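You operate a simulated robot arm through the tools that you are given. There is no shell and no other tool.

You run a simulated two-armed robot. Do the job below in one go: nothing can be reset, and whatever is moved stays where it is left.

Task
Crease the blue cover, fold it shut, lay the brass weight on it.
Fine: crease at the chalk line with the folding stick and put it back; leaf down again. Set down upright: cream folding stick. What is to be rubbed or washed off counts as gone when no trace of it is left.

It is judged by the outcome, as a careful person would: the job done as asked, and still so three seconds after it is handed in. It fails if anything else is knocked over, pushed out of place, dropped, spilled or broken. Lids that push on must go on centred and level and be pressed home; caps that screw on are set level and turned clockwise until they are tight. Flat cloth is picked up by pressing the open fingertips on it (5 to 10 N) and closing them slowly along it; thin cloth reads only 2 to 8 mm in the jaws.

Robot
Two 7-joint arms with fingered hands on one trunk that stands fixed in place. Base frame: the origin is at the foot of the trunk, x ahead of it, y to its left, z up; the work surface is at about z = 850. Readings come in mm, rad, newtons and seconds.
The left shoulder is at [61, 125, 1130], the right one opposite. With the tool pointing down near the work surface each hand reaches from about 500 to 880 mm from the base axis, measured 20 degrees to its own side. Payload 3.6 kg a hand.
Tool frame (each hand has its own): the origin (TCP) lies between the finger pads and is the grasp point; the fingertips stand 34 mm ahead of it; z points along the fingers, y is the line along which they close. The gripper opens to 116 mm; its body begins 40 mm behind the TCP. The gripper is a hand of 5 fingers: y runs from the thumb to the fingers, the wrist lies at [-16, -160, -164] in the tool frame, and closing takes about 1.5 s.
Orientation is that of the tool frame in the base frame, as [roll, pitch, yaw] about the fixed x, y, z axes, in that order (R = Rz(yaw) Ry(pitch) Rx(roll)). With the fingers straight down and the wrist toward the robot, the tool's x, y and z point along [0, 1, 0], [1, 0, 0] and [0, 0, -1] of the base frame.

Tools
- The arms move only by the tool play_rows. It takes "left_steps", "right_steps" or both (then of equal length, played together; a hand with none holds still); each is a list of rows, each a list of 7 numbers: the shift along the tool's x, y, z in units of 300 mm (1.0 is 300 mm), then the turn, a rotation vector about the tool's x, y, z in units of 90 degrees (1.0 is 90 degrees), then the gripper command, from -1 (fully open) to 1 (shut), values between in proportion. In form: [[dx, dy, dz, wx, wy, wz, fingers], ...]. A call has 1 to 20 rows; each row is the pose to reach, as a shift and turn from the pose commanded when the call began, along the tool's axes at that moment. A call with a number of a shift or a turn outside -1 to 1 is refused whole. A row lasts 0.2 s, in which the tool goes at most 50 mm and 0.15 rad; a call with a longer step from one row to the next is refused whole, and so is a gripper value outside its range. A pose out of reach is approached as far as the arm can. The call stops where the force on the tool passes 40 N (or 10 N more than at its start, if that is more) or the arm is blocked; 0.2 s more then pass. Each finger travels about 153 mm/s and halts on what it meets, pressing with about 33 N; the grip force reading is that of the motor and also rises with nothing between the fingers. The clock runs only during rows and for 0.2 s after the last one: add rows that repeat a pose to give the fingers time. It gives the time, the measured TCP pose, the force on the tool (base axes), the opening and the grip force at its end, in the units of the frame above (readings bear some noise), with the torque about the TCP (base axes, N m) and any sound that the robot's microphone picked up.
- Cameras (640 x 400 px; columns grow to the right, rows downward): "scene" is now at [148.4, 24.8, 1349]; the picture's right is [0.46, -0.89, 0.00], its down [-0.22, -0.11, -0.97] and it looks along [0.86, 0.45, -0.24] (base axes); focal length 281 px, centre (320, 200). "left" rides on the left gripper at [-69, -134, -110] in its tool frame; the picture's right is [-0.77, -0.19, 0.61], its down [0.59, -0.58, 0.57] and it looks along [0.25, 0.79, 0.55] (tool axes); focal length 256 px, centre (320, 200). "right" rides on the right gripper at [69, -134, -110] in its tool frame; the picture's right is [-0.77, 0.19, -0.61], its down [-0.59, -0.58, 0.57] and it looks along [-0.25, 0.80, 0.55] (tool axes); focal length 256 px, centre (320, 200). There is no depth. A picture from a camera that has moved, and an enlarged one, comes with that camera's place and axes in the base frame and with its lens. The place of the scene camera against the robot may be out by one fixed shift of up to 25 mm in any direction.
- capture(camera): a new picture of that camera. The clock stands still meanwhile.
- slide_trunk(by): moves the trunk up (or, below 0, down) by that many mm; the arms and the scene camera ride with it, the base frame stays. It gives what a move gives, with no picture.
- set_grasp(shape, hand): the hand has 5 fingers and takes this shape, open, in about a second: jaw (thumb against the fingers, like two jaws); tri (thumb and two fingers); tip (a fingertip pinch); poke (one finger out to press); point (the index stretched); flat (the hand flat); cup (the hand cupped); fist (a fist). The gripper value then closes the fingers along that shape, each until it touches; the sizes above hold for jaw. It gives what a move gives, with no picture.
- turn_head(pan, tilt): turns the head with the scene camera to pan (to the left, within 1.501 rad either way) and tilt (down, from -0.506 to 1.204), counted from straight ahead of the robot (the tilt from the chest, where the trunk bows). It gives what a move gives.
- inspect(camera, box): a new picture of the part [left, top, right, bottom] of that camera's present view, enlarged. The clock stands still meanwhile.
- finish_job(): hands the job in; it is judged then, once.

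Places have to be worked out from the pictures, the camera data and where the tool is seen. Open the grippers and draw the arms clear of the work before you hand the job in, unless the task says otherwise.

The tools are called after "Call:" by a JSON object that holds its "name" and its "arguments". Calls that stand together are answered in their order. play_rows: Moves the arms, as the interface text tells. Its arguments: {"type":"object","properties":{"left_steps":{"type":"array","items":{"type":"array","items":{"type":"number"}}},"right_steps":{"type":"array","items":{"type":"array","items":{"type":"number"}}}},"required":[]} The other tools are called the same way: slide_trunk (by) moves the trunk up or down; set_grasp (shape, hand) gives the hand a shape; turn_head (pan, tilt) turns the head that bears the scene camera; capture (camera) takes a picture; inspect (camera, box) takes an enlarged picture of a part of a camera's view; finish_job () hands the job in.

At the start:

```text
t: 0.0
left_ee_pos: [358.3, 450.4, 1235.8]
left_tcp_rot: [3.141, -0.001, 1.569]
left_wrist_force: [-0.4, -0.7, -0.1]
left_ft_torque: [0.02, 0.0, -0.02]
left_gripper_width: 116.0
left_gripper_force: 0.0
left_shape: jaw
right_ee_pos: [597.7, 27.8, 1278.8]
right_tcp_rot: [-3.14, -0.001, 1.572]
right_wrist_force: [-0.3, -0.1, 0.1]
right_ft_torque: [-0.02, -0.01, -0.05]
right_gripper_width: 115.8
right_gripper_force: 0.1
right_shape: jaw
trunk travel left (down, up): [-325.0, 437.0]
head pan, tilt (commanded): [0.482, 0.244]
```

scene: 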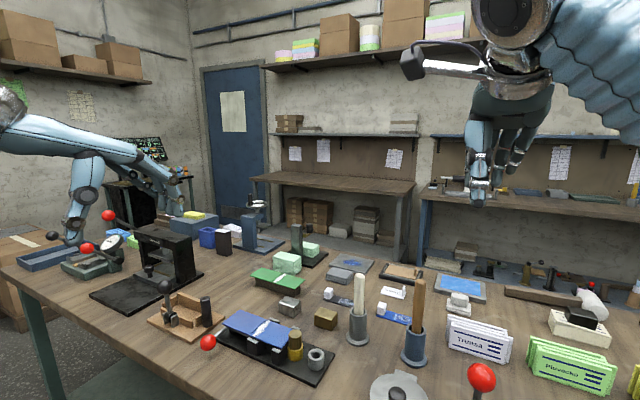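
right: 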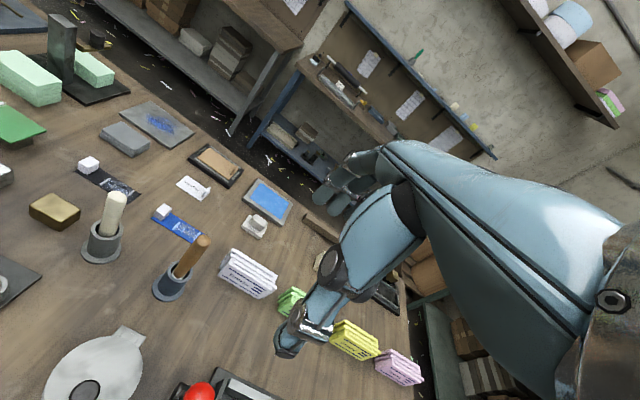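
left: 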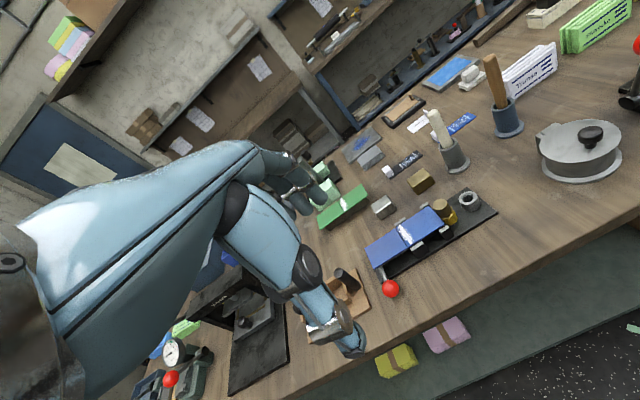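

I start by looking closer at the work area around the blue cover, the cream folding stick in its holder and the brass weight.

Call:
{"name": "inspect", "arguments": {"camera": "scene", "box": [140, 260, 440, 400]}}

Call:
{"name": "inspect", "arguments": {"camera": "left", "box": [320, 100, 540, 300]}}

Call:
{"name": "inspect", "arguments": {"camera": "right", "box": [0, 100, 300, 320]}}

```text
2.13 times, centred on (290, 330) of scene
camera zoom: at [148.4, 24.8, 1349.0], right [0.46, -0.89, 0.0], down [-0.22, -0.11, -0.97], along [0.86, 0.45, -0.24], focal length 600 px, centre (384, -77)
```

zoom: 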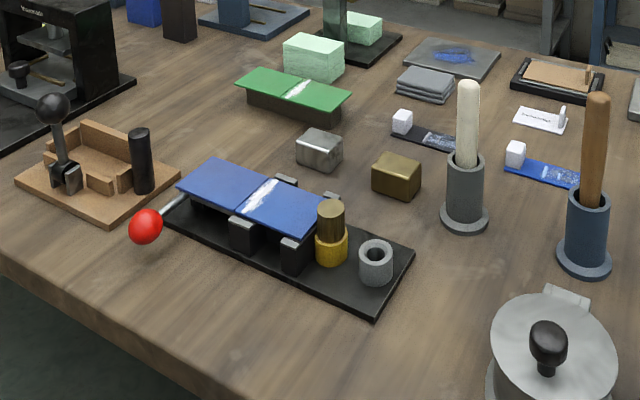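

```text
2.00 times, centred on (430, 200) of left
camera zoom: at [223.0, 381.7, 1346.3], right [-0.19, -0.77, -0.61], down [-0.58, 0.59, -0.57], along [0.79, 0.25, -0.55], focal length 512 px, centre (100, 200)
```

zoom: 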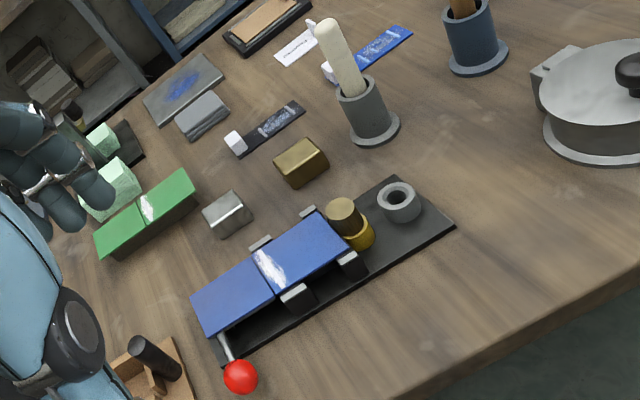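

```text
1.82 times, centred on (150, 210) of right
camera zoom: at [462.8, 96.4, 1389.9], right [0.19, -0.77, 0.61], down [-0.58, -0.59, -0.56], along [0.79, -0.25, -0.56], focal length 465 px, centre (629, 182)
```

zoom: 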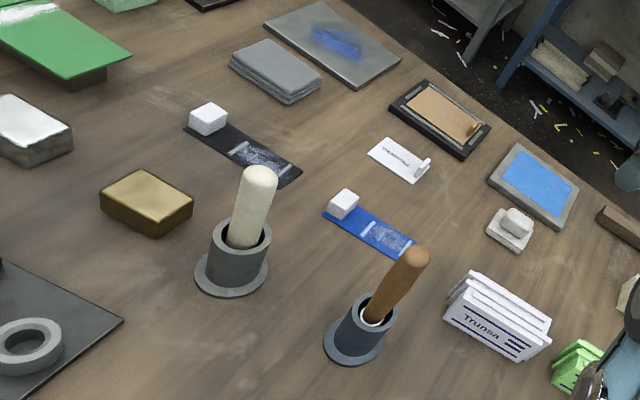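

The blue cover with the chalk line looks to be at about (575, 415, 900) on a black jig with a red-knobbed lever. The cream stick's holder is near (697, 229) and the brass block near (708, 320). I turn the head to look straight at the jig.

Call:
{"name": "turn_head", "arguments": {"pan": 0.6, "tilt": 0.65}}

Call:
{"name": "capture", "arguments": {"camera": "scene"}}

```text
t: 0.9
left_ee_pos: [359.4, 450.2, 1235.6]
left_tcp_rot: [3.142, 0.0, 1.572]
left_wrist_force: [0.5, -0.4, 0.5]
left_ft_torque: [0.01, 0.02, 0.0]
left_gripper_width: 116.0
left_gripper_force: 0.1
left_shape: jaw
right_ee_pos: [598.4, 28.2, 1279.4]
right_tcp_rot: [3.141, 0.001, 1.572]
right_wrist_force: [-0.3, -0.3, 0.6]
right_ft_torque: [0.0, -0.01, -0.01]
right_gripper_width: 115.9
right_gripper_force: 0.1
right_shape: jaw
trunk travel left (down, up): [-325.0, 437.0]
head pan, tilt (commanded): [0.6, 0.649]
```

```text
taken
camera scene: at [137.3, 30.6, 1312.2], right [0.57, -0.82, 0.0], down [-0.5, -0.34, -0.8], along [0.66, 0.45, -0.6], focal length 281 px, centre (320, 200)
```

scene: 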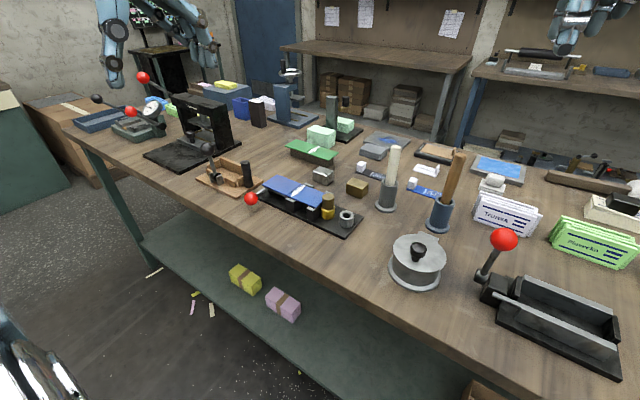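

Now the jig is in view; I enlarge it tightly.

Call:
{"name": "inspect", "arguments": {"camera": "scene", "box": [235, 165, 375, 250]}}

Call:
{"name": "inspect", "arguments": {"camera": "scene", "box": [270, 120, 480, 245]}}

Call:
{"name": "inspect", "arguments": {"camera": "left", "box": [350, 170, 510, 300]}}

```text
4.57 times, centred on (305, 208) of scene
camera zoom: at [137.3, 30.6, 1312.2], right [0.57, -0.82, 0.0], down [-0.5, -0.34, -0.8], along [0.66, 0.45, -0.6], focal length 1286 px, centre (389, 166)
```

zoom: 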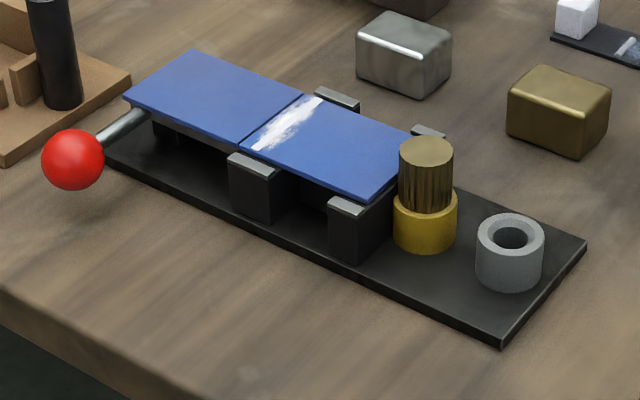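

```text
3.05 times, centred on (375, 182) of scene
camera zoom: at [137.3, 30.6, 1312.2], right [0.57, -0.82, 0.0], down [-0.5, -0.34, -0.8], along [0.66, 0.45, -0.6], focal length 858 px, centre (152, 253)
```

zoom: 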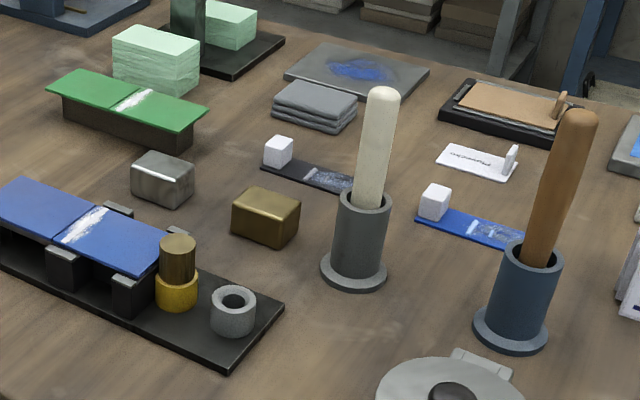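

```text
3.08 times, centred on (430, 235) of left
camera zoom: at [223.0, 381.7, 1346.3], right [-0.19, -0.77, -0.61], down [-0.58, 0.59, -0.57], along [0.79, 0.25, -0.55], focal length 788 px, centre (-18, 92)
```

zoom: 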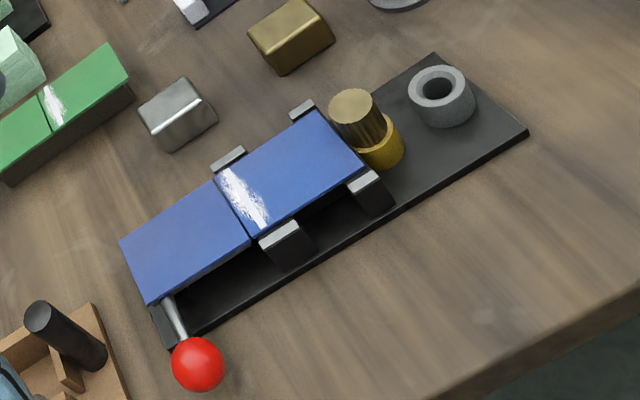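

The jig has a hinged leaf on the left with a red knob, the seam and chalk line next to it, and a bed held between four posts. I bring the left hand up over the middle at height so its camera gives a steeper second view for locating things.

Call:
{"name": "play_rows", "arguments": {"left_steps": [[-0.08, 0.108, 0.057, 0, 0, 0, -1], [-0.16, 0.216, 0.115, 0, 0, 0, -1], [-0.24, 0.324, 0.172, 0, 0, 0, -1], [-0.32, 0.432, 0.23, 0, 0, 0, -1], [-0.4, 0.54, 0.287, 0, 0, 0, -1], [-0.4, 0.54, 0.287, 0, 0, 0, -1]]}}

Call:
{"name": "capture", "arguments": {"camera": "left"}}

Call:
{"name": "inspect", "arguments": {"camera": "left", "box": [300, 220, 500, 345]}}

```text
t: 2.3
left_ee_pos: [520.5, 334.9, 1149.1]
left_tcp_rot: [-3.139, 0.002, 1.573]
left_wrist_force: [0.2, -0.1, 0.9]
left_ft_torque: [-0.05, 0.0, -0.02]
left_gripper_width: 115.9
left_gripper_force: 0.0
left_shape: jaw
right_ee_pos: [597.5, 28.5, 1279.0]
right_tcp_rot: [-3.14, 0.001, 1.574]
right_wrist_force: [0.0, 0.7, 0.1]
right_ft_torque: [-0.03, 0.0, 0.03]
right_gripper_width: 115.8
right_gripper_force: 0.1
right_shape: jaw
trunk travel left (down, up): [-325.0, 437.0]
head pan, tilt (commanded): [0.6, 0.649]
```

```text
taken
camera left: at [386.0, 264.4, 1259.5], right [-0.19, -0.77, -0.61], down [-0.58, 0.59, -0.57], along [0.79, 0.25, -0.56], focal length 256 px, centre (320, 200)
```

left: 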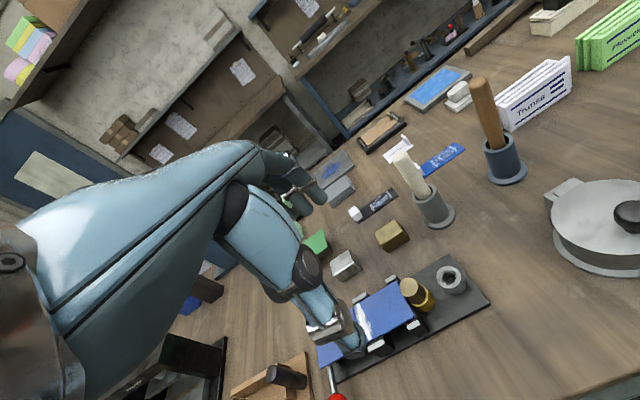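

```text
3.20 times, centred on (400, 282) of left
camera zoom: at [386.0, 264.4, 1259.5], right [-0.19, -0.77, -0.61], down [-0.58, 0.59, -0.57], along [0.79, 0.25, -0.56], focal length 819 px, centre (64, -64)
```

zoom: 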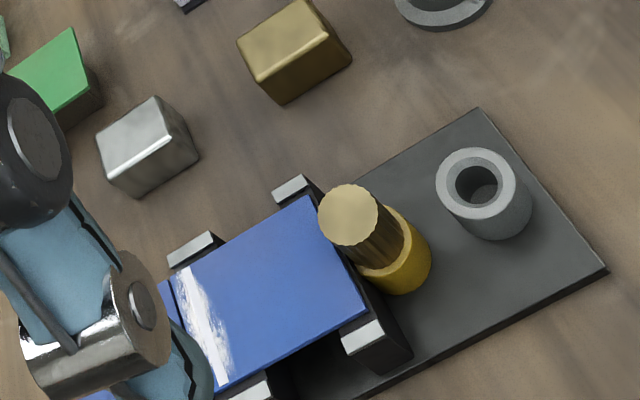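

The steeper view shows the posts as stops along the bed's edges, and a knurled plug standing in a yellow socket next to an empty grey one. I let the arm settle and enlarge the stick and holder in both hand cameras.

Call:
{"name": "play_rows", "arguments": {"left_steps": [[0, 0, 0, 0, 0, 0, -1], [0, 0, 0, 0, 0, 0, -1]]}}

Call:
{"name": "inspect", "arguments": {"camera": "left", "box": [370, 140, 480, 240]}}

Call:
{"name": "inspect", "arguments": {"camera": "right", "box": [70, 170, 180, 270]}}

Call:
{"name": "inspect", "arguments": {"camera": "scene", "box": [340, 130, 440, 220]}}

Call:
{"name": "inspect", "arguments": {"camera": "scene", "box": [235, 165, 375, 250]}}

```text
t: 2.9
left_ee_pos: [521.8, 332.6, 1148.6]
left_tcp_rot: [3.141, -0.001, 1.573]
left_wrist_force: [0.2, 0.3, -0.3]
left_ft_torque: [-0.03, -0.04, 0.0]
left_gripper_width: 115.9
left_gripper_force: 0.0
left_shape: jaw
right_ee_pos: [598.3, 27.9, 1279.6]
right_tcp_rot: [-3.14, 0.0, 1.574]
right_wrist_force: [-0.9, -1.1, 0.4]
right_ft_torque: [0.02, 0.01, -0.01]
right_gripper_width: 115.8
right_gripper_force: 0.0
right_shape: jaw
trunk travel left (down, up): [-325.0, 437.0]
head pan, tilt (commanded): [0.6, 0.649]
```

```text
4.00 times, centred on (425, 190) of left
camera zoom: at [385.7, 263.1, 1260.0], right [-0.19, -0.77, -0.61], down [-0.58, 0.59, -0.57], along [0.79, 0.25, -0.55], focal length 1024 px, centre (-100, 240)
```

zoom: 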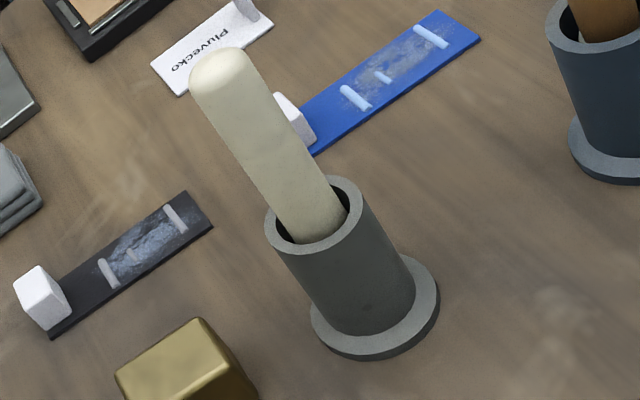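

```text
4.00 times, centred on (125, 220) of right
camera zoom: at [463.0, 96.6, 1389.8], right [0.19, -0.77, 0.61], down [-0.58, -0.59, -0.56], along [0.79, -0.25, -0.56], focal length 1024 px, centre (1100, 120)
```

zoom: 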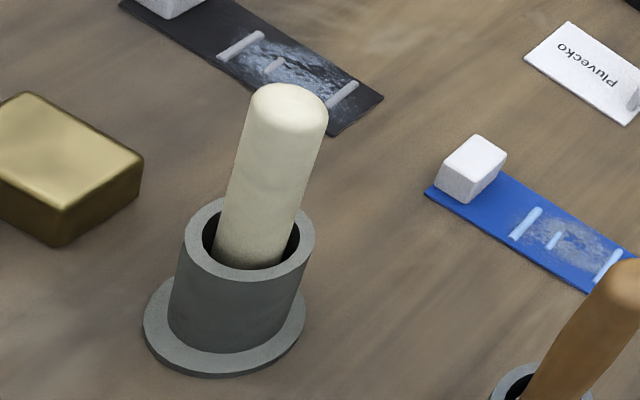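

```text
4.44 times, centred on (390, 175) of scene
camera zoom: at [137.4, 30.8, 1312.1], right [0.57, -0.82, 0.0], down [-0.5, -0.34, -0.8], along [0.66, 0.45, -0.61], focal length 1251 px, centre (9, 311)
```

zoom: 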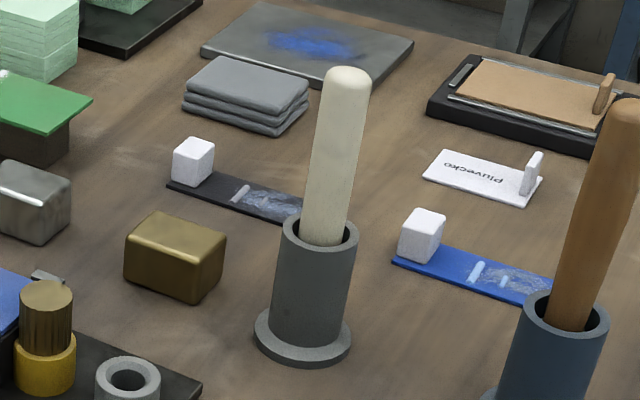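

```text
4.57 times, centred on (305, 208) of scene
camera zoom: at [137.4, 30.8, 1312.1], right [0.57, -0.82, 0.0], down [-0.5, -0.34, -0.8], along [0.66, 0.45, -0.61], focal length 1286 px, centre (389, 166)
```

zoom: 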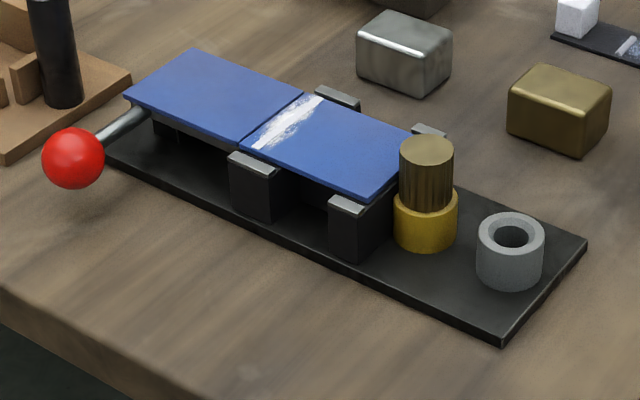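

From two hand cameras the stick stands vertical at about (696, 229), rim of the holder at z≈927 and the stick's top at z≈1025. The chalk line runs along x (≈545–603) at y≈419. I zoom hard on the chalk and the red-knob lever.

Call:
{"name": "inspect", "arguments": {"camera": "scene", "box": [280, 178, 320, 203]}}

Call:
{"name": "inspect", "arguments": {"camera": "scene", "box": [240, 175, 290, 215]}}

Call:
{"name": "inspect", "arguments": {"camera": "scene", "box": [300, 180, 370, 240]}}

```text
16.00 times, centred on (300, 190) of scene
camera zoom: at [137.4, 30.8, 1312.1], right [0.57, -0.82, 0.0], down [-0.5, -0.34, -0.8], along [0.66, 0.45, -0.61], focal length 4502 px, centre (640, 352)
```

zoom: 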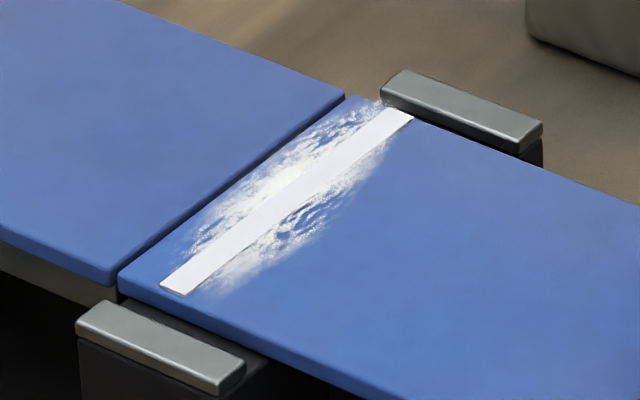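

```text
10.00 times, centred on (265, 195) of scene
camera zoom: at [137.4, 30.8, 1312.1], right [0.57, -0.82, 0.0], down [-0.5, -0.34, -0.8], along [0.66, 0.45, -0.61], focal length 2814 px, centre (870, 250)
```

zoom: 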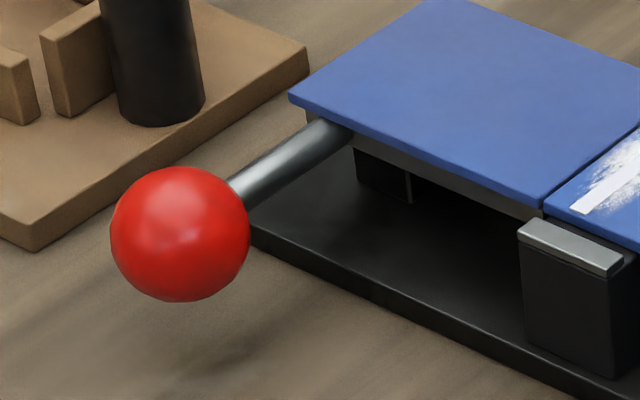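

```text
6.67 times, centred on (335, 210) of scene
camera zoom: at [137.4, 30.8, 1312.1], right [0.57, -0.82, 0.0], down [-0.5, -0.34, -0.8], along [0.66, 0.45, -0.61], focal length 1876 px, centre (220, 133)
```

zoom: 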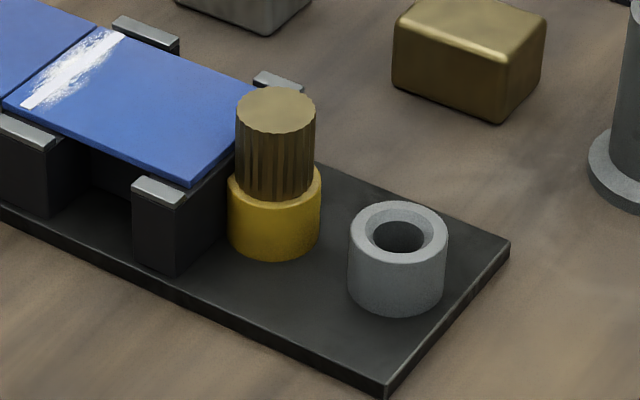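

The stick end must travel along the thin chalk strip at y≈419, x≈544–603. I move the left hand above the cream stick (697, 229.5), tips still above its top, and shift the right arm 100 mm further right to keep it clear.

Call:
{"name": "play_rows", "arguments": {"left_steps": [[-0.068, 0.118, 0.0, 0, 0, 0, -1], [-0.137, 0.236, 0.0, 0, 0, 0, -1], [-0.205, 0.355, 0.0, 0, 0, 0, -1], [-0.273, 0.473, 0.05, 0, 0, 0, -1], [-0.342, 0.591, 0.12, 0, 0, 0, -1], [-0.342, 0.591, 0.2, 0, 0, 0, -1], [-0.342, 0.591, 0.2, 0, 0, 0, -1]], "right_steps": [[-0.08, 0, 0, 0, 0, 0, -1], [-0.16, 0, 0, 0, 0, 0, -1], [-0.24, 0, 0, 0, 0, 0, -1], [-0.32, 0, 0, 0, 0, 0, -1], [-0.34, 0, 0, 0, 0, 0, -1], [-0.34, 0, 0, 0, 0, 0, -1], [-0.34, 0, 0, 0, 0, 0, -1]]}}

Call:
{"name": "inspect", "arguments": {"camera": "scene", "box": [300, 60, 460, 220]}}

Call:
{"name": "capture", "arguments": {"camera": "left"}}

Call:
{"name": "capture", "arguments": {"camera": "right"}}

```text
t: 4.5
left_ee_pos: [686.3, 235.1, 1090.7]
left_tcp_rot: [3.139, 0.0, 1.573]
left_wrist_force: [0.2, 0.0, 1.1]
left_ft_torque: [-0.01, -0.03, -0.01]
left_gripper_width: 116.0
left_gripper_force: 0.2
left_shape: jaw
left hand out of reach, approached as far as the arm can: row 5, 6, 7
right_ee_pos: [595.5, -73.8, 1281.1]
right_tcp_rot: [3.137, -0.001, 1.575]
right_wrist_force: [-0.3, 0.6, 0.5]
right_ft_torque: [-0.03, -0.03, 0.0]
right_gripper_width: 116.1
right_gripper_force: 0.1
right_shape: jaw
trunk travel left (down, up): [-325.0, 437.0]
head pan, tilt (commanded): [0.6, 0.649]
```

```text
2.50 times, centred on (380, 140) of scene
camera zoom: at [135.4, 30.1, 1312.4], right [0.57, -0.82, 0.0], down [-0.5, -0.34, -0.8], along [0.66, 0.45, -0.6], focal length 704 px, centre (170, 350)
```

zoom: 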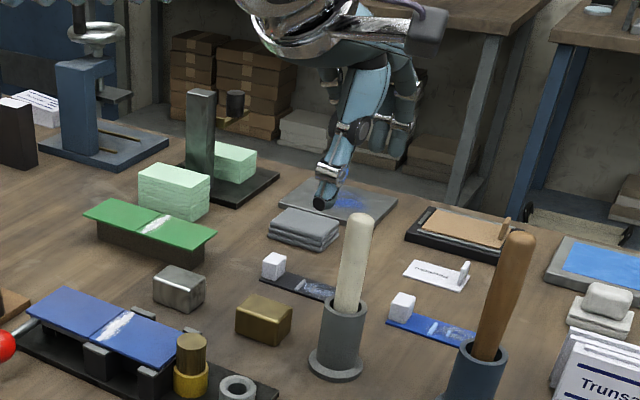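

```text
taken
camera left: at [549.8, 166.3, 1201.9], right [-0.18, -0.77, -0.61], down [-0.58, 0.59, -0.57], along [0.8, 0.25, -0.55], focal length 256 px, centre (320, 200)
```

left: 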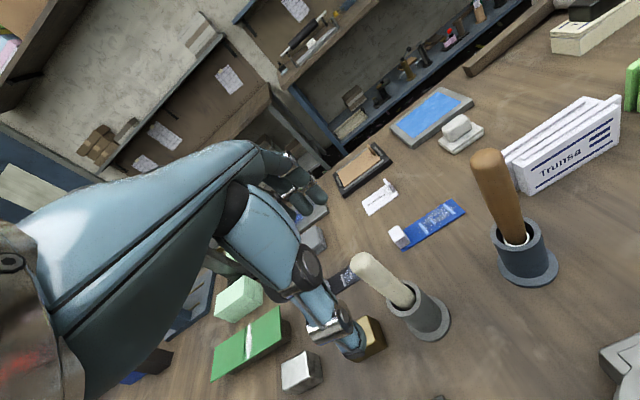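

```text
taken
camera right: at [460.2, -5.8, 1391.4], right [0.19, -0.77, 0.61], down [-0.57, -0.59, -0.57], along [0.8, -0.24, -0.55], focal length 256 px, centre (320, 200)
```

right: 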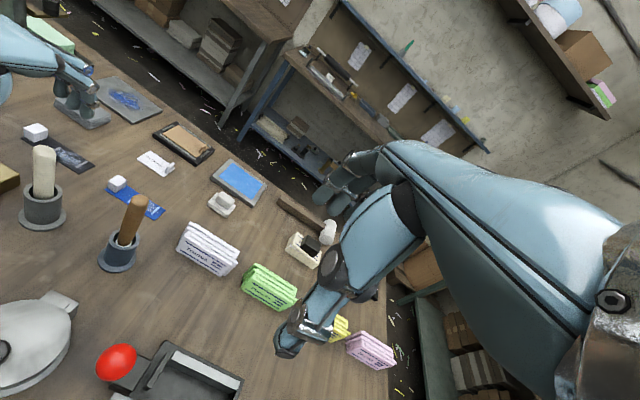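

At this height the left arm runs out of reach 10 mm short of the stick, since the wrist is above the shoulder. I raise the trunk 150 mm so the arm works below the shoulder, as the stated reach assumes.

Call:
{"name": "slide_trunk", "arguments": {"by": 150}}

Call:
{"name": "capture", "arguments": {"camera": "scene"}}

```text
t: 6.2
left_ee_pos: [658.3, 233.5, 1299.1]
left_tcp_rot: [3.047, 0.0, 1.571]
left_wrist_force: [0.8, 0.4, 0.7]
left_ft_torque: [0.0, 0.0, 0.03]
left_gripper_width: 116.0
left_gripper_force: 0.0
left_shape: jaw
right_ee_pos: [598.2, -75.2, 1428.5]
right_tcp_rot: [-3.138, 0.0, 1.572]
right_wrist_force: [0.2, -0.1, -0.5]
right_ft_torque: [-0.01, -0.01, -0.02]
right_gripper_width: 115.5
right_gripper_force: 0.0
right_shape: jaw
trunk travel left (down, up): [-475.0, 287.0]
head pan, tilt (commanded): [0.6, 0.649]
```

```text
taken
camera scene: at [98.4, 30.2, 1463.7], right [0.57, -0.82, 0.0], down [-0.5, -0.34, -0.8], along [0.66, 0.45, -0.61], focal length 281 px, centre (320, 200)
```

scene: 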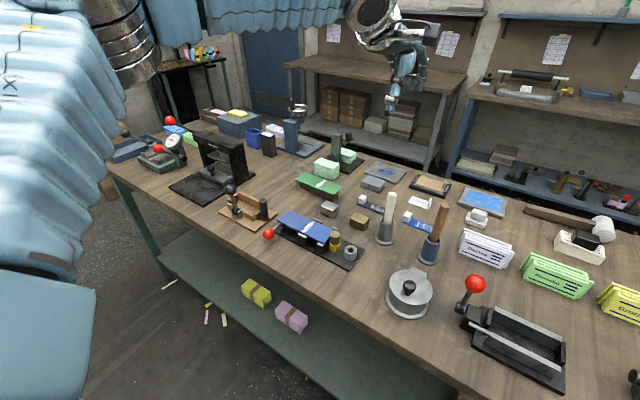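

The left hand drifted because its commanded pose is high and far. I lower it straight down by about 120 mm (tips still above the stick) and read where it settles.

Call:
{"name": "play_rows", "arguments": {"left_steps": [[0, 0, 0.1, 0, 0, 0, -1], [0, 0, 0.2, 0, 0, 0, -1], [0, 0, 0.3, 0, 0, 0, -1], [0, 0, 0.4, 0, 0, 0, -1], [0, 0, 0.4, 0, 0, 0, -1], [0, 0, 0.4, 0, 0, 0, -1]]}}

```text
t: 7.6
left_ee_pos: [648.7, 245.8, 1189.1]
left_tcp_rot: [3.046, 0.003, 1.572]
left_wrist_force: [0.2, -0.5, 0.0]
left_ft_torque: [0.0, 0.02, 0.0]
left_gripper_width: 115.8
left_gripper_force: 0.0
left_shape: jaw
left hand out of reach, approached as far as the arm can: row 2, 3, 4, 5, 6
right_ee_pos: [596.4, -73.4, 1429.5]
right_tcp_rot: [-3.142, 0.0, 1.573]
right_wrist_force: [0.1, 0.2, 0.1]
right_ft_torque: [-0.01, 0.0, -0.04]
right_gripper_width: 115.8
right_gripper_force: 0.0
right_shape: jaw
trunk travel left (down, up): [-475.0, 287.0]
head pan, tilt (commanded): [0.6, 0.649]
```

It still reports out of reach with a slight tilt. I pull the hand back toward the robot, straighten it, and then test lower poses, where the forearm points down more.

Call:
{"name": "play_rows", "arguments": {"left_steps": [[0, -0.08, 0.03, 0.02, 0, 0, -1], [0, -0.16, 0.06, 0.04, 0, 0, -1], [0, -0.2, 0.1, 0.061, 0, 0, -1], [0, -0.2, 0.16, 0.061, 0, 0, -1], [0, -0.2, 0.16, 0.061, 0, 0, -1]]}}

```text
t: 8.8
left_ee_pos: [593.0, 243.2, 1134.9]
left_tcp_rot: [3.14, 0.004, 1.572]
left_wrist_force: [-0.7, -0.6, 0.2]
left_ft_torque: [0.01, 0.0, 0.02]
left_gripper_width: 116.1
left_gripper_force: 0.0
left_shape: jaw
right_ee_pos: [598.1, -74.2, 1430.1]
right_tcp_rot: [-3.139, -0.001, 1.574]
right_wrist_force: [0.1, 0.5, -0.5]
right_ft_torque: [-0.01, -0.01, -0.02]
right_gripper_width: 115.9
right_gripper_force: 0.0
right_shape: jaw
trunk travel left (down, up): [-475.0, 287.0]
head pan, tilt (commanded): [0.6, 0.649]
```

Upright and reachable now at (593, 243, 1135). I try going lower and forward to (697, 229.5, 1078), tips just above the stick's top.

Call:
{"name": "play_rows", "arguments": {"left_steps": [[-0.01, 0.04, 0.1, 0, 0, 0, -1], [-0.02, 0.14, 0.18, 0, 0, 0, -1], [-0.035, 0.25, 0.19, 0, 0, 0, -1], [-0.045, 0.347, 0.19, 0, 0, 0, -1], [-0.045, 0.347, 0.19, 0, 0, 0, -1]]}}

Call:
{"name": "capture", "arguments": {"camera": "scene"}}

```text
t: 10.0
left_ee_pos: [618.6, 260.2, 1121.7]
left_tcp_rot: [-3.142, 0.002, 1.571]
left_wrist_force: [0.1, 0.6, 0.1]
left_ft_torque: [-0.02, 0.02, 0.0]
left_gripper_width: 115.8
left_gripper_force: 0.0
left_shape: jaw
left hand out of reach, approached as far as the arm can: row 1, 2, 3, 4, 5
right_ee_pos: [598.2, -74.8, 1430.2]
right_tcp_rot: [-3.141, 0.0, 1.573]
right_wrist_force: [0.6, -0.3, 0.5]
right_ft_torque: [-0.02, -0.01, 0.02]
right_gripper_width: 116.2
right_gripper_force: 0.0
right_shape: jaw
trunk travel left (down, up): [-475.0, 287.0]
head pan, tilt (commanded): [0.6, 0.649]
```

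```text
taken
camera scene: at [98.0, 30.0, 1463.9], right [0.57, -0.82, 0.0], down [-0.5, -0.34, -0.8], along [0.66, 0.45, -0.6], focal length 281 px, centre (320, 200)
```

scene: 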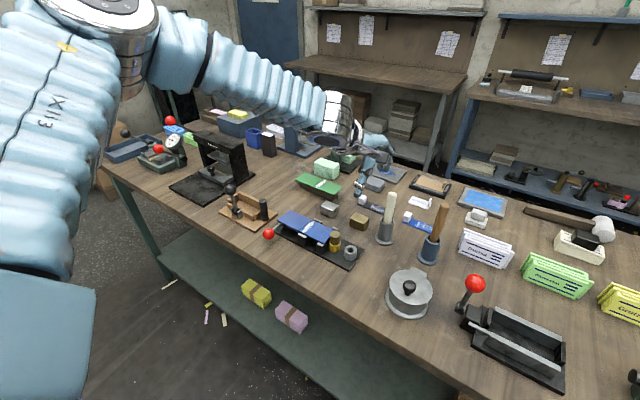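

The arm seems caught in an awkward elbow-up posture, and raising the trunk also set the shoulder back. I retract the left hand, then bring the trunk back down by 150 mm.

Call:
{"name": "play_rows", "arguments": {"left_steps": [[0.03, -0.1, -0.03, 0, 0, 0, -1], [0.06, -0.2, -0.06, 0, 0, 0, -1], [0.1, -0.3, -0.1, 0, 0, 0, -1], [0.1, -0.33, -0.15, 0, 0, 0, -1], [0.1, -0.33, -0.15, 0, 0, 0, -1]]}}

Call:
{"name": "slide_trunk", "arguments": {"by": -150}}

```text
t: 11.2
left_ee_pos: [521.6, 292.0, 1165.8]
left_tcp_rot: [3.141, 0.001, 1.572]
left_wrist_force: [-0.5, -0.3, -0.2]
left_ft_torque: [0.01, -0.02, -0.03]
left_gripper_width: 116.1
left_gripper_force: 0.0
left_shape: jaw
right_ee_pos: [596.7, -73.8, 1429.7]
right_tcp_rot: [-3.139, 0.0, 1.571]
right_wrist_force: [-0.7, 0.5, 0.4]
right_ft_torque: [-0.03, -0.01, 0.01]
right_gripper_width: 115.9
right_gripper_force: 0.1
right_shape: jaw
trunk travel left (down, up): [-475.0, 287.0]
head pan, tilt (commanded): [0.6, 0.649]
```

```text
t: 13.0
left_ee_pos: [520.7, 292.3, 1013.9]
left_tcp_rot: [3.141, 0.001, 1.571]
left_wrist_force: [0.0, 0.7, 0.0]
left_ft_torque: [-0.02, 0.03, 0.02]
left_gripper_width: 115.9
left_gripper_force: 0.1
left_shape: jaw
right_ee_pos: [597.3, -74.6, 1279.6]
right_tcp_rot: [3.141, -0.001, 1.573]
right_wrist_force: [-0.9, 0.3, 0.5]
right_ft_torque: [0.0, -0.02, 0.04]
right_gripper_width: 115.9
right_gripper_force: 0.0
right_shape: jaw
trunk travel left (down, up): [-325.0, 437.0]
head pan, tilt (commanded): [0.6, 0.649]
```

Now the left hand is at (521, 292, 1014) with the trunk back. I raise it to z≈1072 while going forward toward the stick.

Call:
{"name": "play_rows", "arguments": {"left_steps": [[-0.03, 0.05, -0.1, 0, 0, 0, -1], [-0.07, 0.15, -0.19, 0, 0, 0, -1], [-0.11, 0.27, -0.195, 0, 0, 0, -1], [-0.15, 0.39, -0.195, 0, 0, 0, -1], [-0.19, 0.5, -0.195, 0, 0, 0, -1], [-0.209, 0.587, -0.195, 0, 0, 0, -1], [-0.209, 0.587, -0.195, 0, 0, 0, -1]]}}

Call:
{"name": "inspect", "arguments": {"camera": "scene", "box": [240, 20, 480, 220]}}

```text
t: 14.6
left_ee_pos: [685.2, 235.3, 1075.4]
left_tcp_rot: [3.14, -0.001, 1.57]
left_wrist_force: [-0.8, 0.1, 0.7]
left_ft_torque: [0.04, 0.0, 0.0]
left_gripper_width: 115.9
left_gripper_force: 0.1
left_shape: jaw
left hand out of reach, approached as far as the arm can: row 6, 7
right_ee_pos: [598.1, -74.7, 1279.2]
right_tcp_rot: [-3.14, -0.001, 1.573]
right_wrist_force: [-0.3, 0.0, 0.7]
right_ft_torque: [0.01, -0.01, -0.02]
right_gripper_width: 116.0
right_gripper_force: 0.1
right_shape: jaw
trunk travel left (down, up): [-325.0, 437.0]
head pan, tilt (commanded): [0.6, 0.649]
```

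```text
2.00 times, centred on (360, 120) of scene
camera zoom: at [136.5, 30.0, 1312.3], right [0.57, -0.82, 0.0], down [-0.5, -0.34, -0.8], along [0.66, 0.45, -0.6], focal length 563 px, centre (240, 360)
```

zoom: 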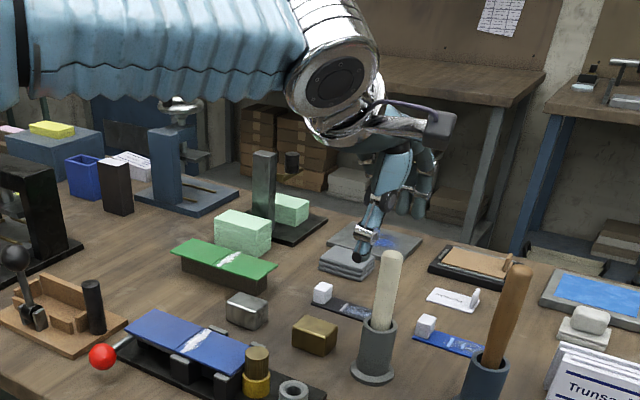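

It stops about 11 mm short again at any height, so the limit is forward reach. Since raising the trunk moved the shoulder back, lowering should bring it forward: I lift the hand 45 mm and then lower the trunk by 100 mm, which keeps the fingers clear around the stick's top.

Call:
{"name": "play_rows", "arguments": {"left_steps": [[0, -0.02, -0.08, 0, 0, 0, -1], [0, -0.02, -0.15, 0, 0, 0, -1], [0, -0.02, -0.15, 0, 0, 0, -1]]}}

Call:
{"name": "slide_trunk", "arguments": {"by": -100}}

Call:
{"name": "inspect", "arguments": {"camera": "scene", "box": [240, 20, 480, 220]}}

```text
t: 15.4
left_ee_pos: [679.5, 235.9, 1119.5]
left_tcp_rot: [-3.141, 0.0, 1.572]
left_wrist_force: [-0.1, -0.2, 0.5]
left_ft_torque: [0.01, -0.02, -0.03]
left_gripper_width: 116.0
left_gripper_force: 0.1
left_shape: jaw
right_ee_pos: [598.1, -74.7, 1279.0]
right_tcp_rot: [-3.139, -0.001, 1.573]
right_wrist_force: [-0.2, -0.2, -0.1]
right_ft_torque: [-0.02, -0.01, 0.0]
right_gripper_width: 115.8
right_gripper_force: 0.2
right_shape: jaw
trunk travel left (down, up): [-325.0, 437.0]
head pan, tilt (commanded): [0.6, 0.649]
```

```text
t: 16.7
left_ee_pos: [682.0, 233.5, 1018.8]
left_tcp_rot: [-3.14, 0.003, 1.57]
left_wrist_force: [-0.3, 1.3, 0.2]
left_ft_torque: [-0.02, -0.01, 0.01]
left_gripper_width: 116.2
left_gripper_force: 0.0
left_shape: jaw
right_ee_pos: [600.9, -74.6, 1178.8]
right_tcp_rot: [-3.136, 0.0, 1.574]
right_wrist_force: [-0.4, 1.0, 0.7]
right_ft_torque: [0.01, -0.01, 0.03]
right_gripper_width: 115.7
right_gripper_force: 0.1
right_shape: jaw
trunk travel left (down, up): [-225.0, 537.0]
head pan, tilt (commanded): [0.6, 0.649]
```

```text
2.00 times, centred on (360, 120) of scene
camera zoom: at [185.2, 30.1, 1209.0], right [0.57, -0.82, 0.0], down [-0.5, -0.34, -0.79], along [0.65, 0.45, -0.61], focal length 563 px, centre (240, 360)
```

zoom: 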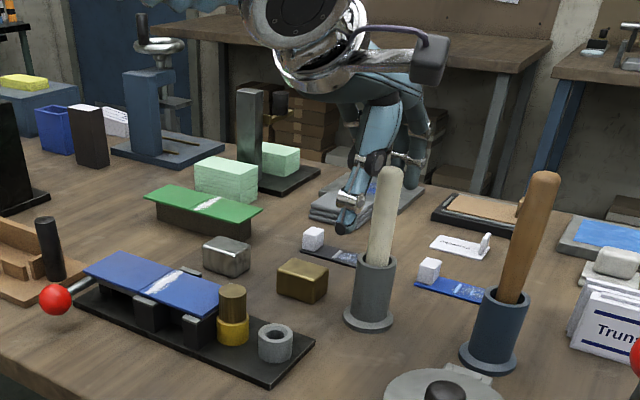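

The shoulder has come forward; the stick is now between thumb and fingers. I move to (697, 229.5, 990), leaving the tips 25 mm above the rim.

Call:
{"name": "play_rows", "arguments": {"left_steps": [[-0.0133, 0.05, 0.0, 0, 0, 0, -1], [-0.0133, 0.05, 0.05, 0, 0, 0, -1], [-0.0133, 0.05, 0.096, 0, 0, 0, -1], [-0.0133, 0.05, 0.096, 0, 0, 0, -1]]}}

Call:
{"name": "inspect", "arguments": {"camera": "scene", "box": [320, 60, 420, 200]}}

Call:
{"name": "capture", "arguments": {"camera": "right"}}

Call:
{"name": "capture", "arguments": {"camera": "left"}}

```text
t: 17.7
left_ee_pos: [698.0, 229.4, 990.9]
left_tcp_rot: [-3.139, 0.0, 1.572]
left_wrist_force: [-0.3, 0.0, -0.4]
left_ft_torque: [0.0, -0.04, -0.02]
left_gripper_width: 115.9
left_gripper_force: 0.1
left_shape: jaw
right_ee_pos: [600.3, -74.3, 1178.6]
right_tcp_rot: [-3.138, -0.001, 1.573]
right_wrist_force: [-0.9, -1.0, 0.3]
right_ft_torque: [0.0, 0.01, -0.01]
right_gripper_width: 115.9
right_gripper_force: 0.0
right_shape: jaw
trunk travel left (down, up): [-225.0, 537.0]
head pan, tilt (commanded): [0.6, 0.649]
```

```text
2.86 times, centred on (370, 130) of scene
camera zoom: at [184.6, 30.2, 1208.9], right [0.57, -0.82, 0.0], down [-0.5, -0.34, -0.79], along [0.65, 0.45, -0.61], focal length 804 px, centre (177, 400)
```

zoom: 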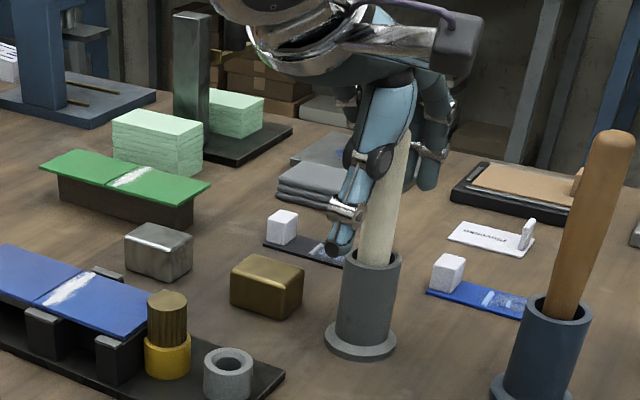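

```text
taken
camera right: at [465.8, -6.0, 1289.5], right [0.19, -0.77, 0.61], down [-0.58, -0.59, -0.56], along [0.79, -0.25, -0.56], focal length 256 px, centre (320, 200)
```

right: 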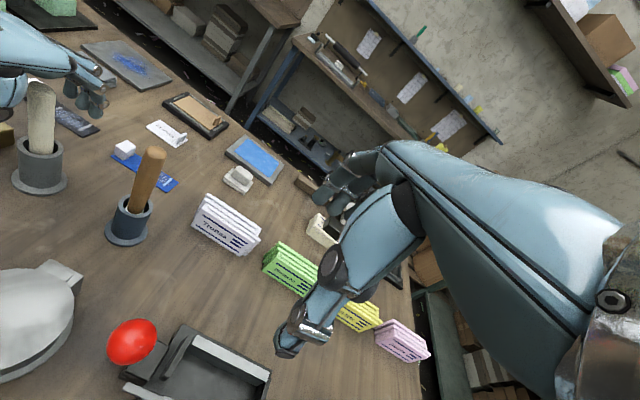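

```text
taken
camera left: at [562.2, 160.9, 1100.7], right [-0.19, -0.77, -0.61], down [-0.58, 0.59, -0.56], along [0.79, 0.25, -0.56], focal length 256 px, centre (320, 200)
```

left: 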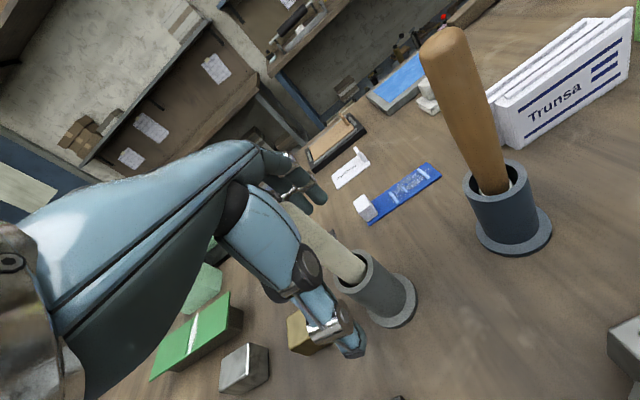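

The stick sits between the thumb and fingers at the right height. I check closely before closing.

Call:
{"name": "inspect", "arguments": {"camera": "left", "box": [230, 160, 430, 370]}}

Call:
{"name": "inspect", "arguments": {"camera": "right", "box": [0, 20, 120, 200]}}

```text
1.90 times, centred on (330, 265) of left
camera zoom: at [562.2, 160.9, 1100.7], right [-0.19, -0.77, -0.61], down [-0.58, 0.59, -0.56], along [0.79, 0.25, -0.56], focal length 488 px, centre (301, 76)
```

zoom: 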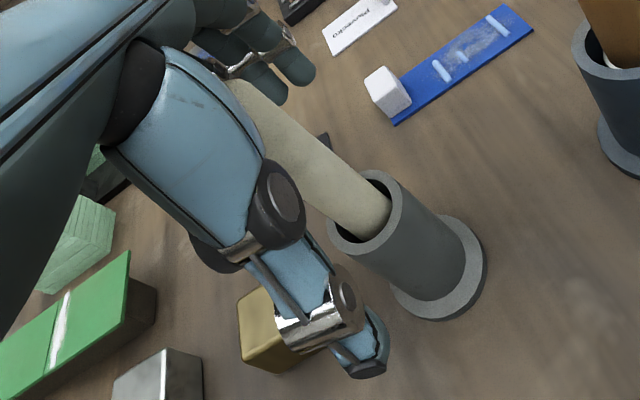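

```text
2.22 times, centred on (60, 110) of right
camera zoom: at [465.8, -6.0, 1289.5], right [0.19, -0.77, 0.61], down [-0.58, -0.59, -0.56], along [0.79, -0.25, -0.56], focal length 569 px, centre (898, 400)
```

zoom: 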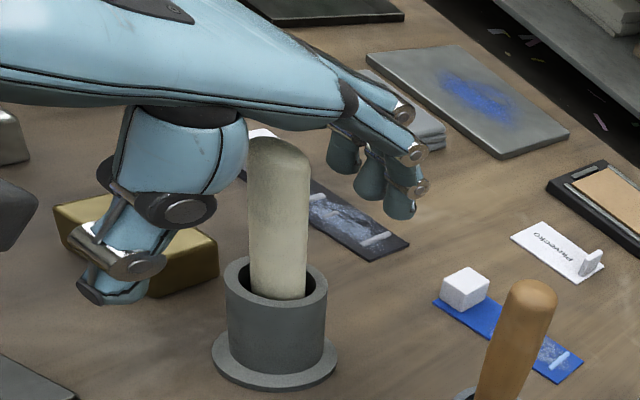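

Projecting the TCP into both views puts it on the stick's axis, perhaps 3 mm off in y. I shift −3 mm in y and close the hand on the stick, giving it 2 s.

Call:
{"name": "play_rows", "arguments": {"left_steps": [[-0.008, 0, 0, 0, 0, 0, -1], [-0.008, 0, 0, 0, 0, 0, -0.5], [-0.008, 0, 0, 0, 0, 0, 0], [-0.008, 0, 0, 0, 0, 0, 0.5], [-0.008, 0, 0, 0, 0, 0, 1], [-0.008, 0, 0, 0, 0, 0, 1], [-0.008, 0, 0, 0, 0, 0, 1], [-0.008, 0, 0, 0, 0, 0, 1], [-0.008, 0, 0, 0, 0, 0, 1], [-0.008, 0, 0, 0, 0, 0, 1], [-0.008, 0, 0, 0, 0, 0, 1]]}}

Call:
{"name": "inspect", "arguments": {"camera": "left", "box": [230, 160, 430, 370]}}

Call:
{"name": "inspect", "arguments": {"camera": "right", "box": [0, 20, 120, 200]}}

```text
t: 20.1
left_ee_pos: [695.1, 227.1, 990.4]
left_tcp_rot: [3.141, 0.002, 1.57]
left_wrist_force: [1.6, -0.2, 1.3]
left_ft_torque: [0.02, -0.2, 0.03]
left_gripper_width: 14.8
left_gripper_force: 33.4
left_shape: jaw
right_ee_pos: [598.4, -74.8, 1178.5]
right_tcp_rot: [-3.141, -0.001, 1.572]
right_wrist_force: [0.4, 0.4, 0.0]
right_ft_torque: [-0.02, -0.01, -0.01]
right_gripper_width: 115.8
right_gripper_force: 0.1
right_shape: jaw
trunk travel left (down, up): [-225.0, 537.0]
head pan, tilt (commanded): [0.6, 0.649]
```

```text
1.90 times, centred on (330, 265) of left
camera zoom: at [559.5, 158.3, 1101.4], right [-0.19, -0.77, -0.61], down [-0.58, 0.59, -0.57], along [0.8, 0.25, -0.55], focal length 488 px, centre (301, 76)
```

zoom: 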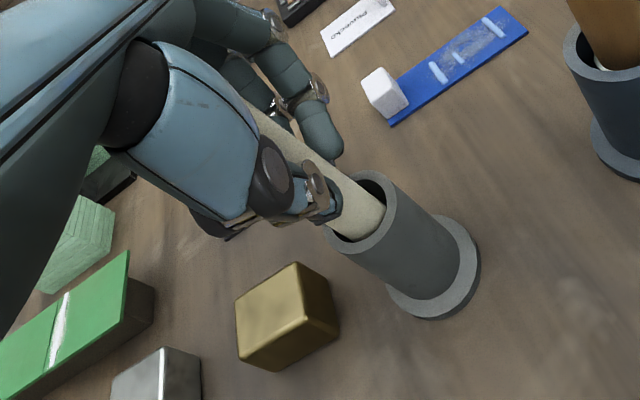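

```text
2.22 times, centred on (60, 110) of right
camera zoom: at [463.2, -6.2, 1289.9], right [0.19, -0.77, 0.61], down [-0.58, -0.59, -0.56], along [0.79, -0.25, -0.56], focal length 569 px, centre (898, 400)
```

zoom: 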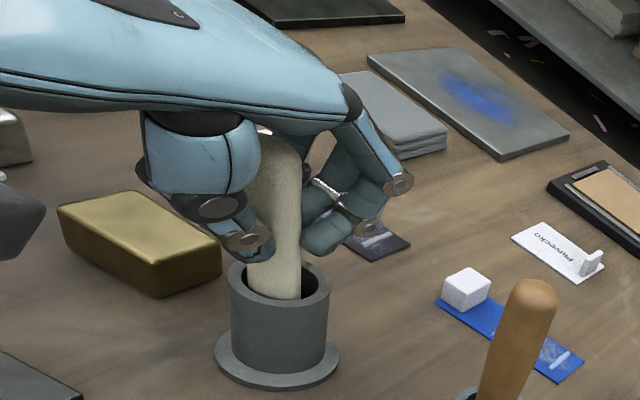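

The hand holds the stick (width 14.8, 33 N). I lift slowly straight up by 105 mm and check.

Call:
{"name": "play_rows", "arguments": {"left_steps": [[0, 0, -0.03, 0, 0, 0, 1], [0, 0, -0.08, 0, 0, 0, 1], [0, 0, -0.14, 0, 0, 0, 1], [0, 0, -0.2, 0, 0, 0, 1], [0, 0, -0.26, 0, 0, 0, 1], [0, 0, -0.32, 0, 0, 0, 1], [0, 0, -0.37, 0, 0, 0, 1], [0, 0, -0.37, 0, 0, 0, 1]]}}

Call:
{"name": "capture", "arguments": {"camera": "scene"}}

Call:
{"name": "inspect", "arguments": {"camera": "left", "box": [230, 160, 430, 370]}}

Call:
{"name": "inspect", "arguments": {"camera": "right", "box": [0, 0, 160, 200]}}

```text
t: 21.9
left_ee_pos: [693.7, 228.3, 1104.0]
left_tcp_rot: [3.141, 0.003, 1.571]
left_wrist_force: [0.2, 0.8, 0.5]
left_ft_torque: [0.01, 0.03, -0.02]
left_gripper_width: 14.9
left_gripper_force: 32.8
left_shape: jaw
right_ee_pos: [597.0, -74.7, 1180.5]
right_tcp_rot: [3.14, 0.0, 1.574]
right_wrist_force: [0.4, -0.2, -0.3]
right_ft_torque: [-0.05, 0.05, 0.0]
right_gripper_width: 115.8
right_gripper_force: 0.0
right_shape: jaw
trunk travel left (down, up): [-225.0, 537.0]
head pan, tilt (commanded): [0.6, 0.649]
```

```text
taken
camera scene: at [192.4, 30.3, 1208.6], right [0.57, -0.82, -0.01], down [-0.51, -0.34, -0.79], along [0.65, 0.45, -0.61], focal length 281 px, centre (320, 200)
```

scene: 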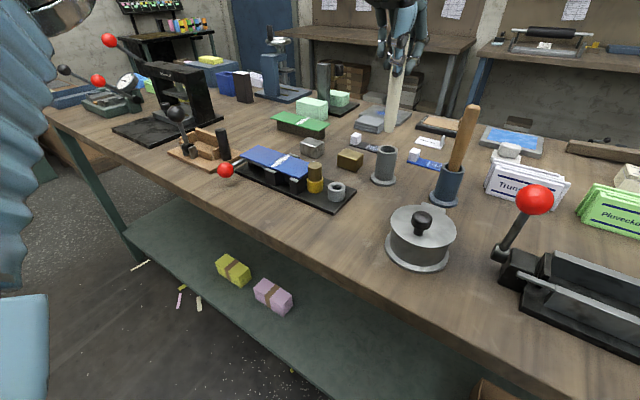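

```text
1.90 times, centred on (330, 265) of left
camera zoom: at [557.7, 159.5, 1214.0], right [-0.19, -0.77, -0.61], down [-0.58, 0.59, -0.57], along [0.8, 0.25, -0.55], focal length 488 px, centre (301, 76)
```

zoom: 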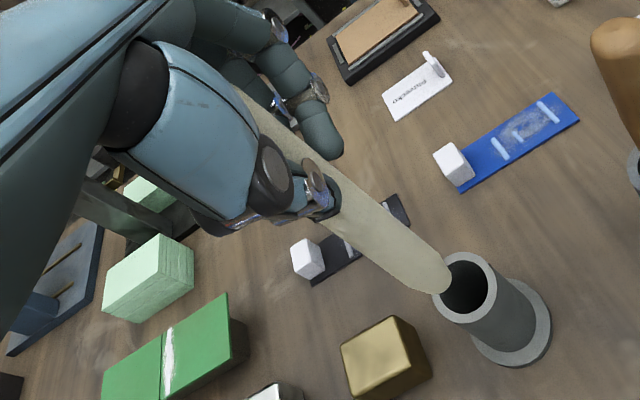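

```text
2.00 times, centred on (80, 100) of right
camera zoom: at [461.0, -6.2, 1291.6], right [0.19, -0.77, 0.61], down [-0.58, -0.59, -0.57], along [0.8, -0.25, -0.55], focal length 512 px, centre (800, 400)
```

zoom: 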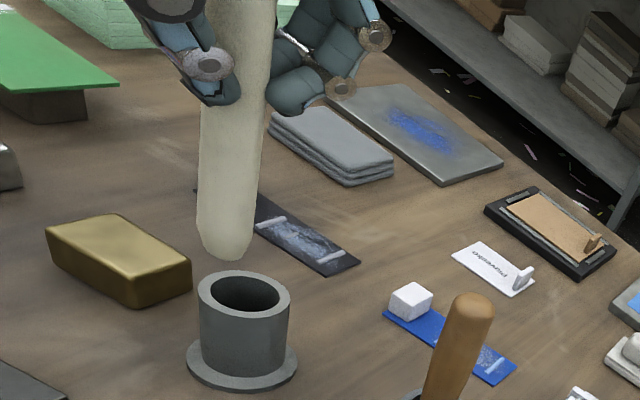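

The stick is out cleanly; its tapered tip is about 136 mm below the TCP and leans about 10 mm toward the robot. I turn the hand about 4.4° to make it vertical while carrying it at this height over to the far end of the chalk line.

Call:
{"name": "play_rows", "arguments": {"left_steps": [[0.1, -0.05, 0, -0.008, 0, 0, 1], [0.21, -0.1, 0, -0.016, 0, 0, 1], [0.32, -0.15, 0, -0.024, 0, 0, 1], [0.43, -0.2, 0, -0.032, 0, 0, 1], [0.53, -0.25, 0, -0.041, 0, 0, 1], [0.63, -0.3, 0, -0.049, 0, 0, 1], [0.63, -0.3, 0, -0.049, 0, 0, 1], [0.63, -0.3, 0, -0.049, 0, 0, 1]]}}

Call:
{"name": "capture", "arguments": {"camera": "scene"}}

Call:
{"name": "inspect", "arguments": {"camera": "left", "box": [230, 160, 430, 370]}}

```text
t: 23.7
left_ee_pos: [605.9, 417.9, 1101.4]
left_tcp_rot: [3.064, 0.002, 1.571]
left_wrist_force: [0.2, -0.1, -0.8]
left_ft_torque: [0.01, 0.03, 0.02]
left_gripper_width: 14.5
left_gripper_force: 33.3
left_shape: jaw
right_ee_pos: [597.1, -74.6, 1179.6]
right_tcp_rot: [-3.141, 0.0, 1.572]
right_wrist_force: [0.6, 0.1, -0.1]
right_ft_torque: [0.0, 0.0, 0.03]
right_gripper_width: 115.8
right_gripper_force: 0.1
right_shape: jaw
trunk travel left (down, up): [-225.0, 537.0]
head pan, tilt (commanded): [0.6, 0.649]
```

```text
taken
camera scene: at [179.9, 30.7, 1209.0], right [0.56, -0.83, 0.0], down [-0.5, -0.34, -0.8], along [0.66, 0.45, -0.61], focal length 281 px, centre (320, 200)
```

scene: 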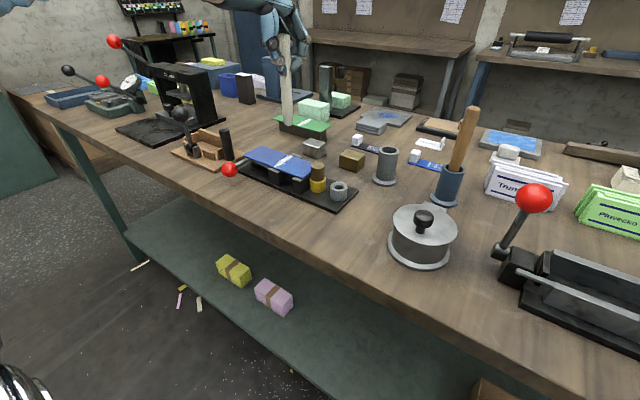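

```text
1.90 times, centred on (330, 265) of left
camera zoom: at [462.3, 349.3, 1201.2], right [-0.14, -0.77, -0.62], down [-0.53, 0.59, -0.61], along [0.84, 0.25, -0.49], focal length 488 px, centre (301, 76)
```

zoom: 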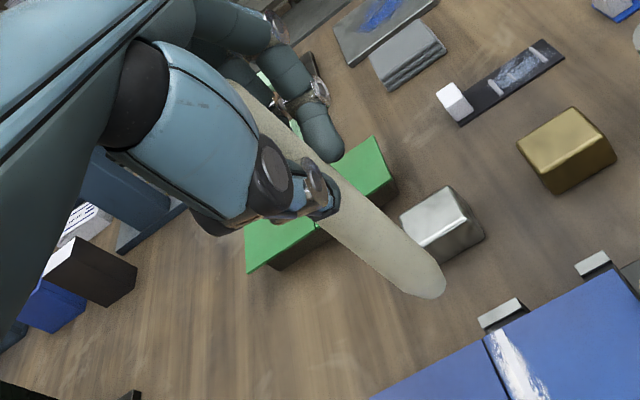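

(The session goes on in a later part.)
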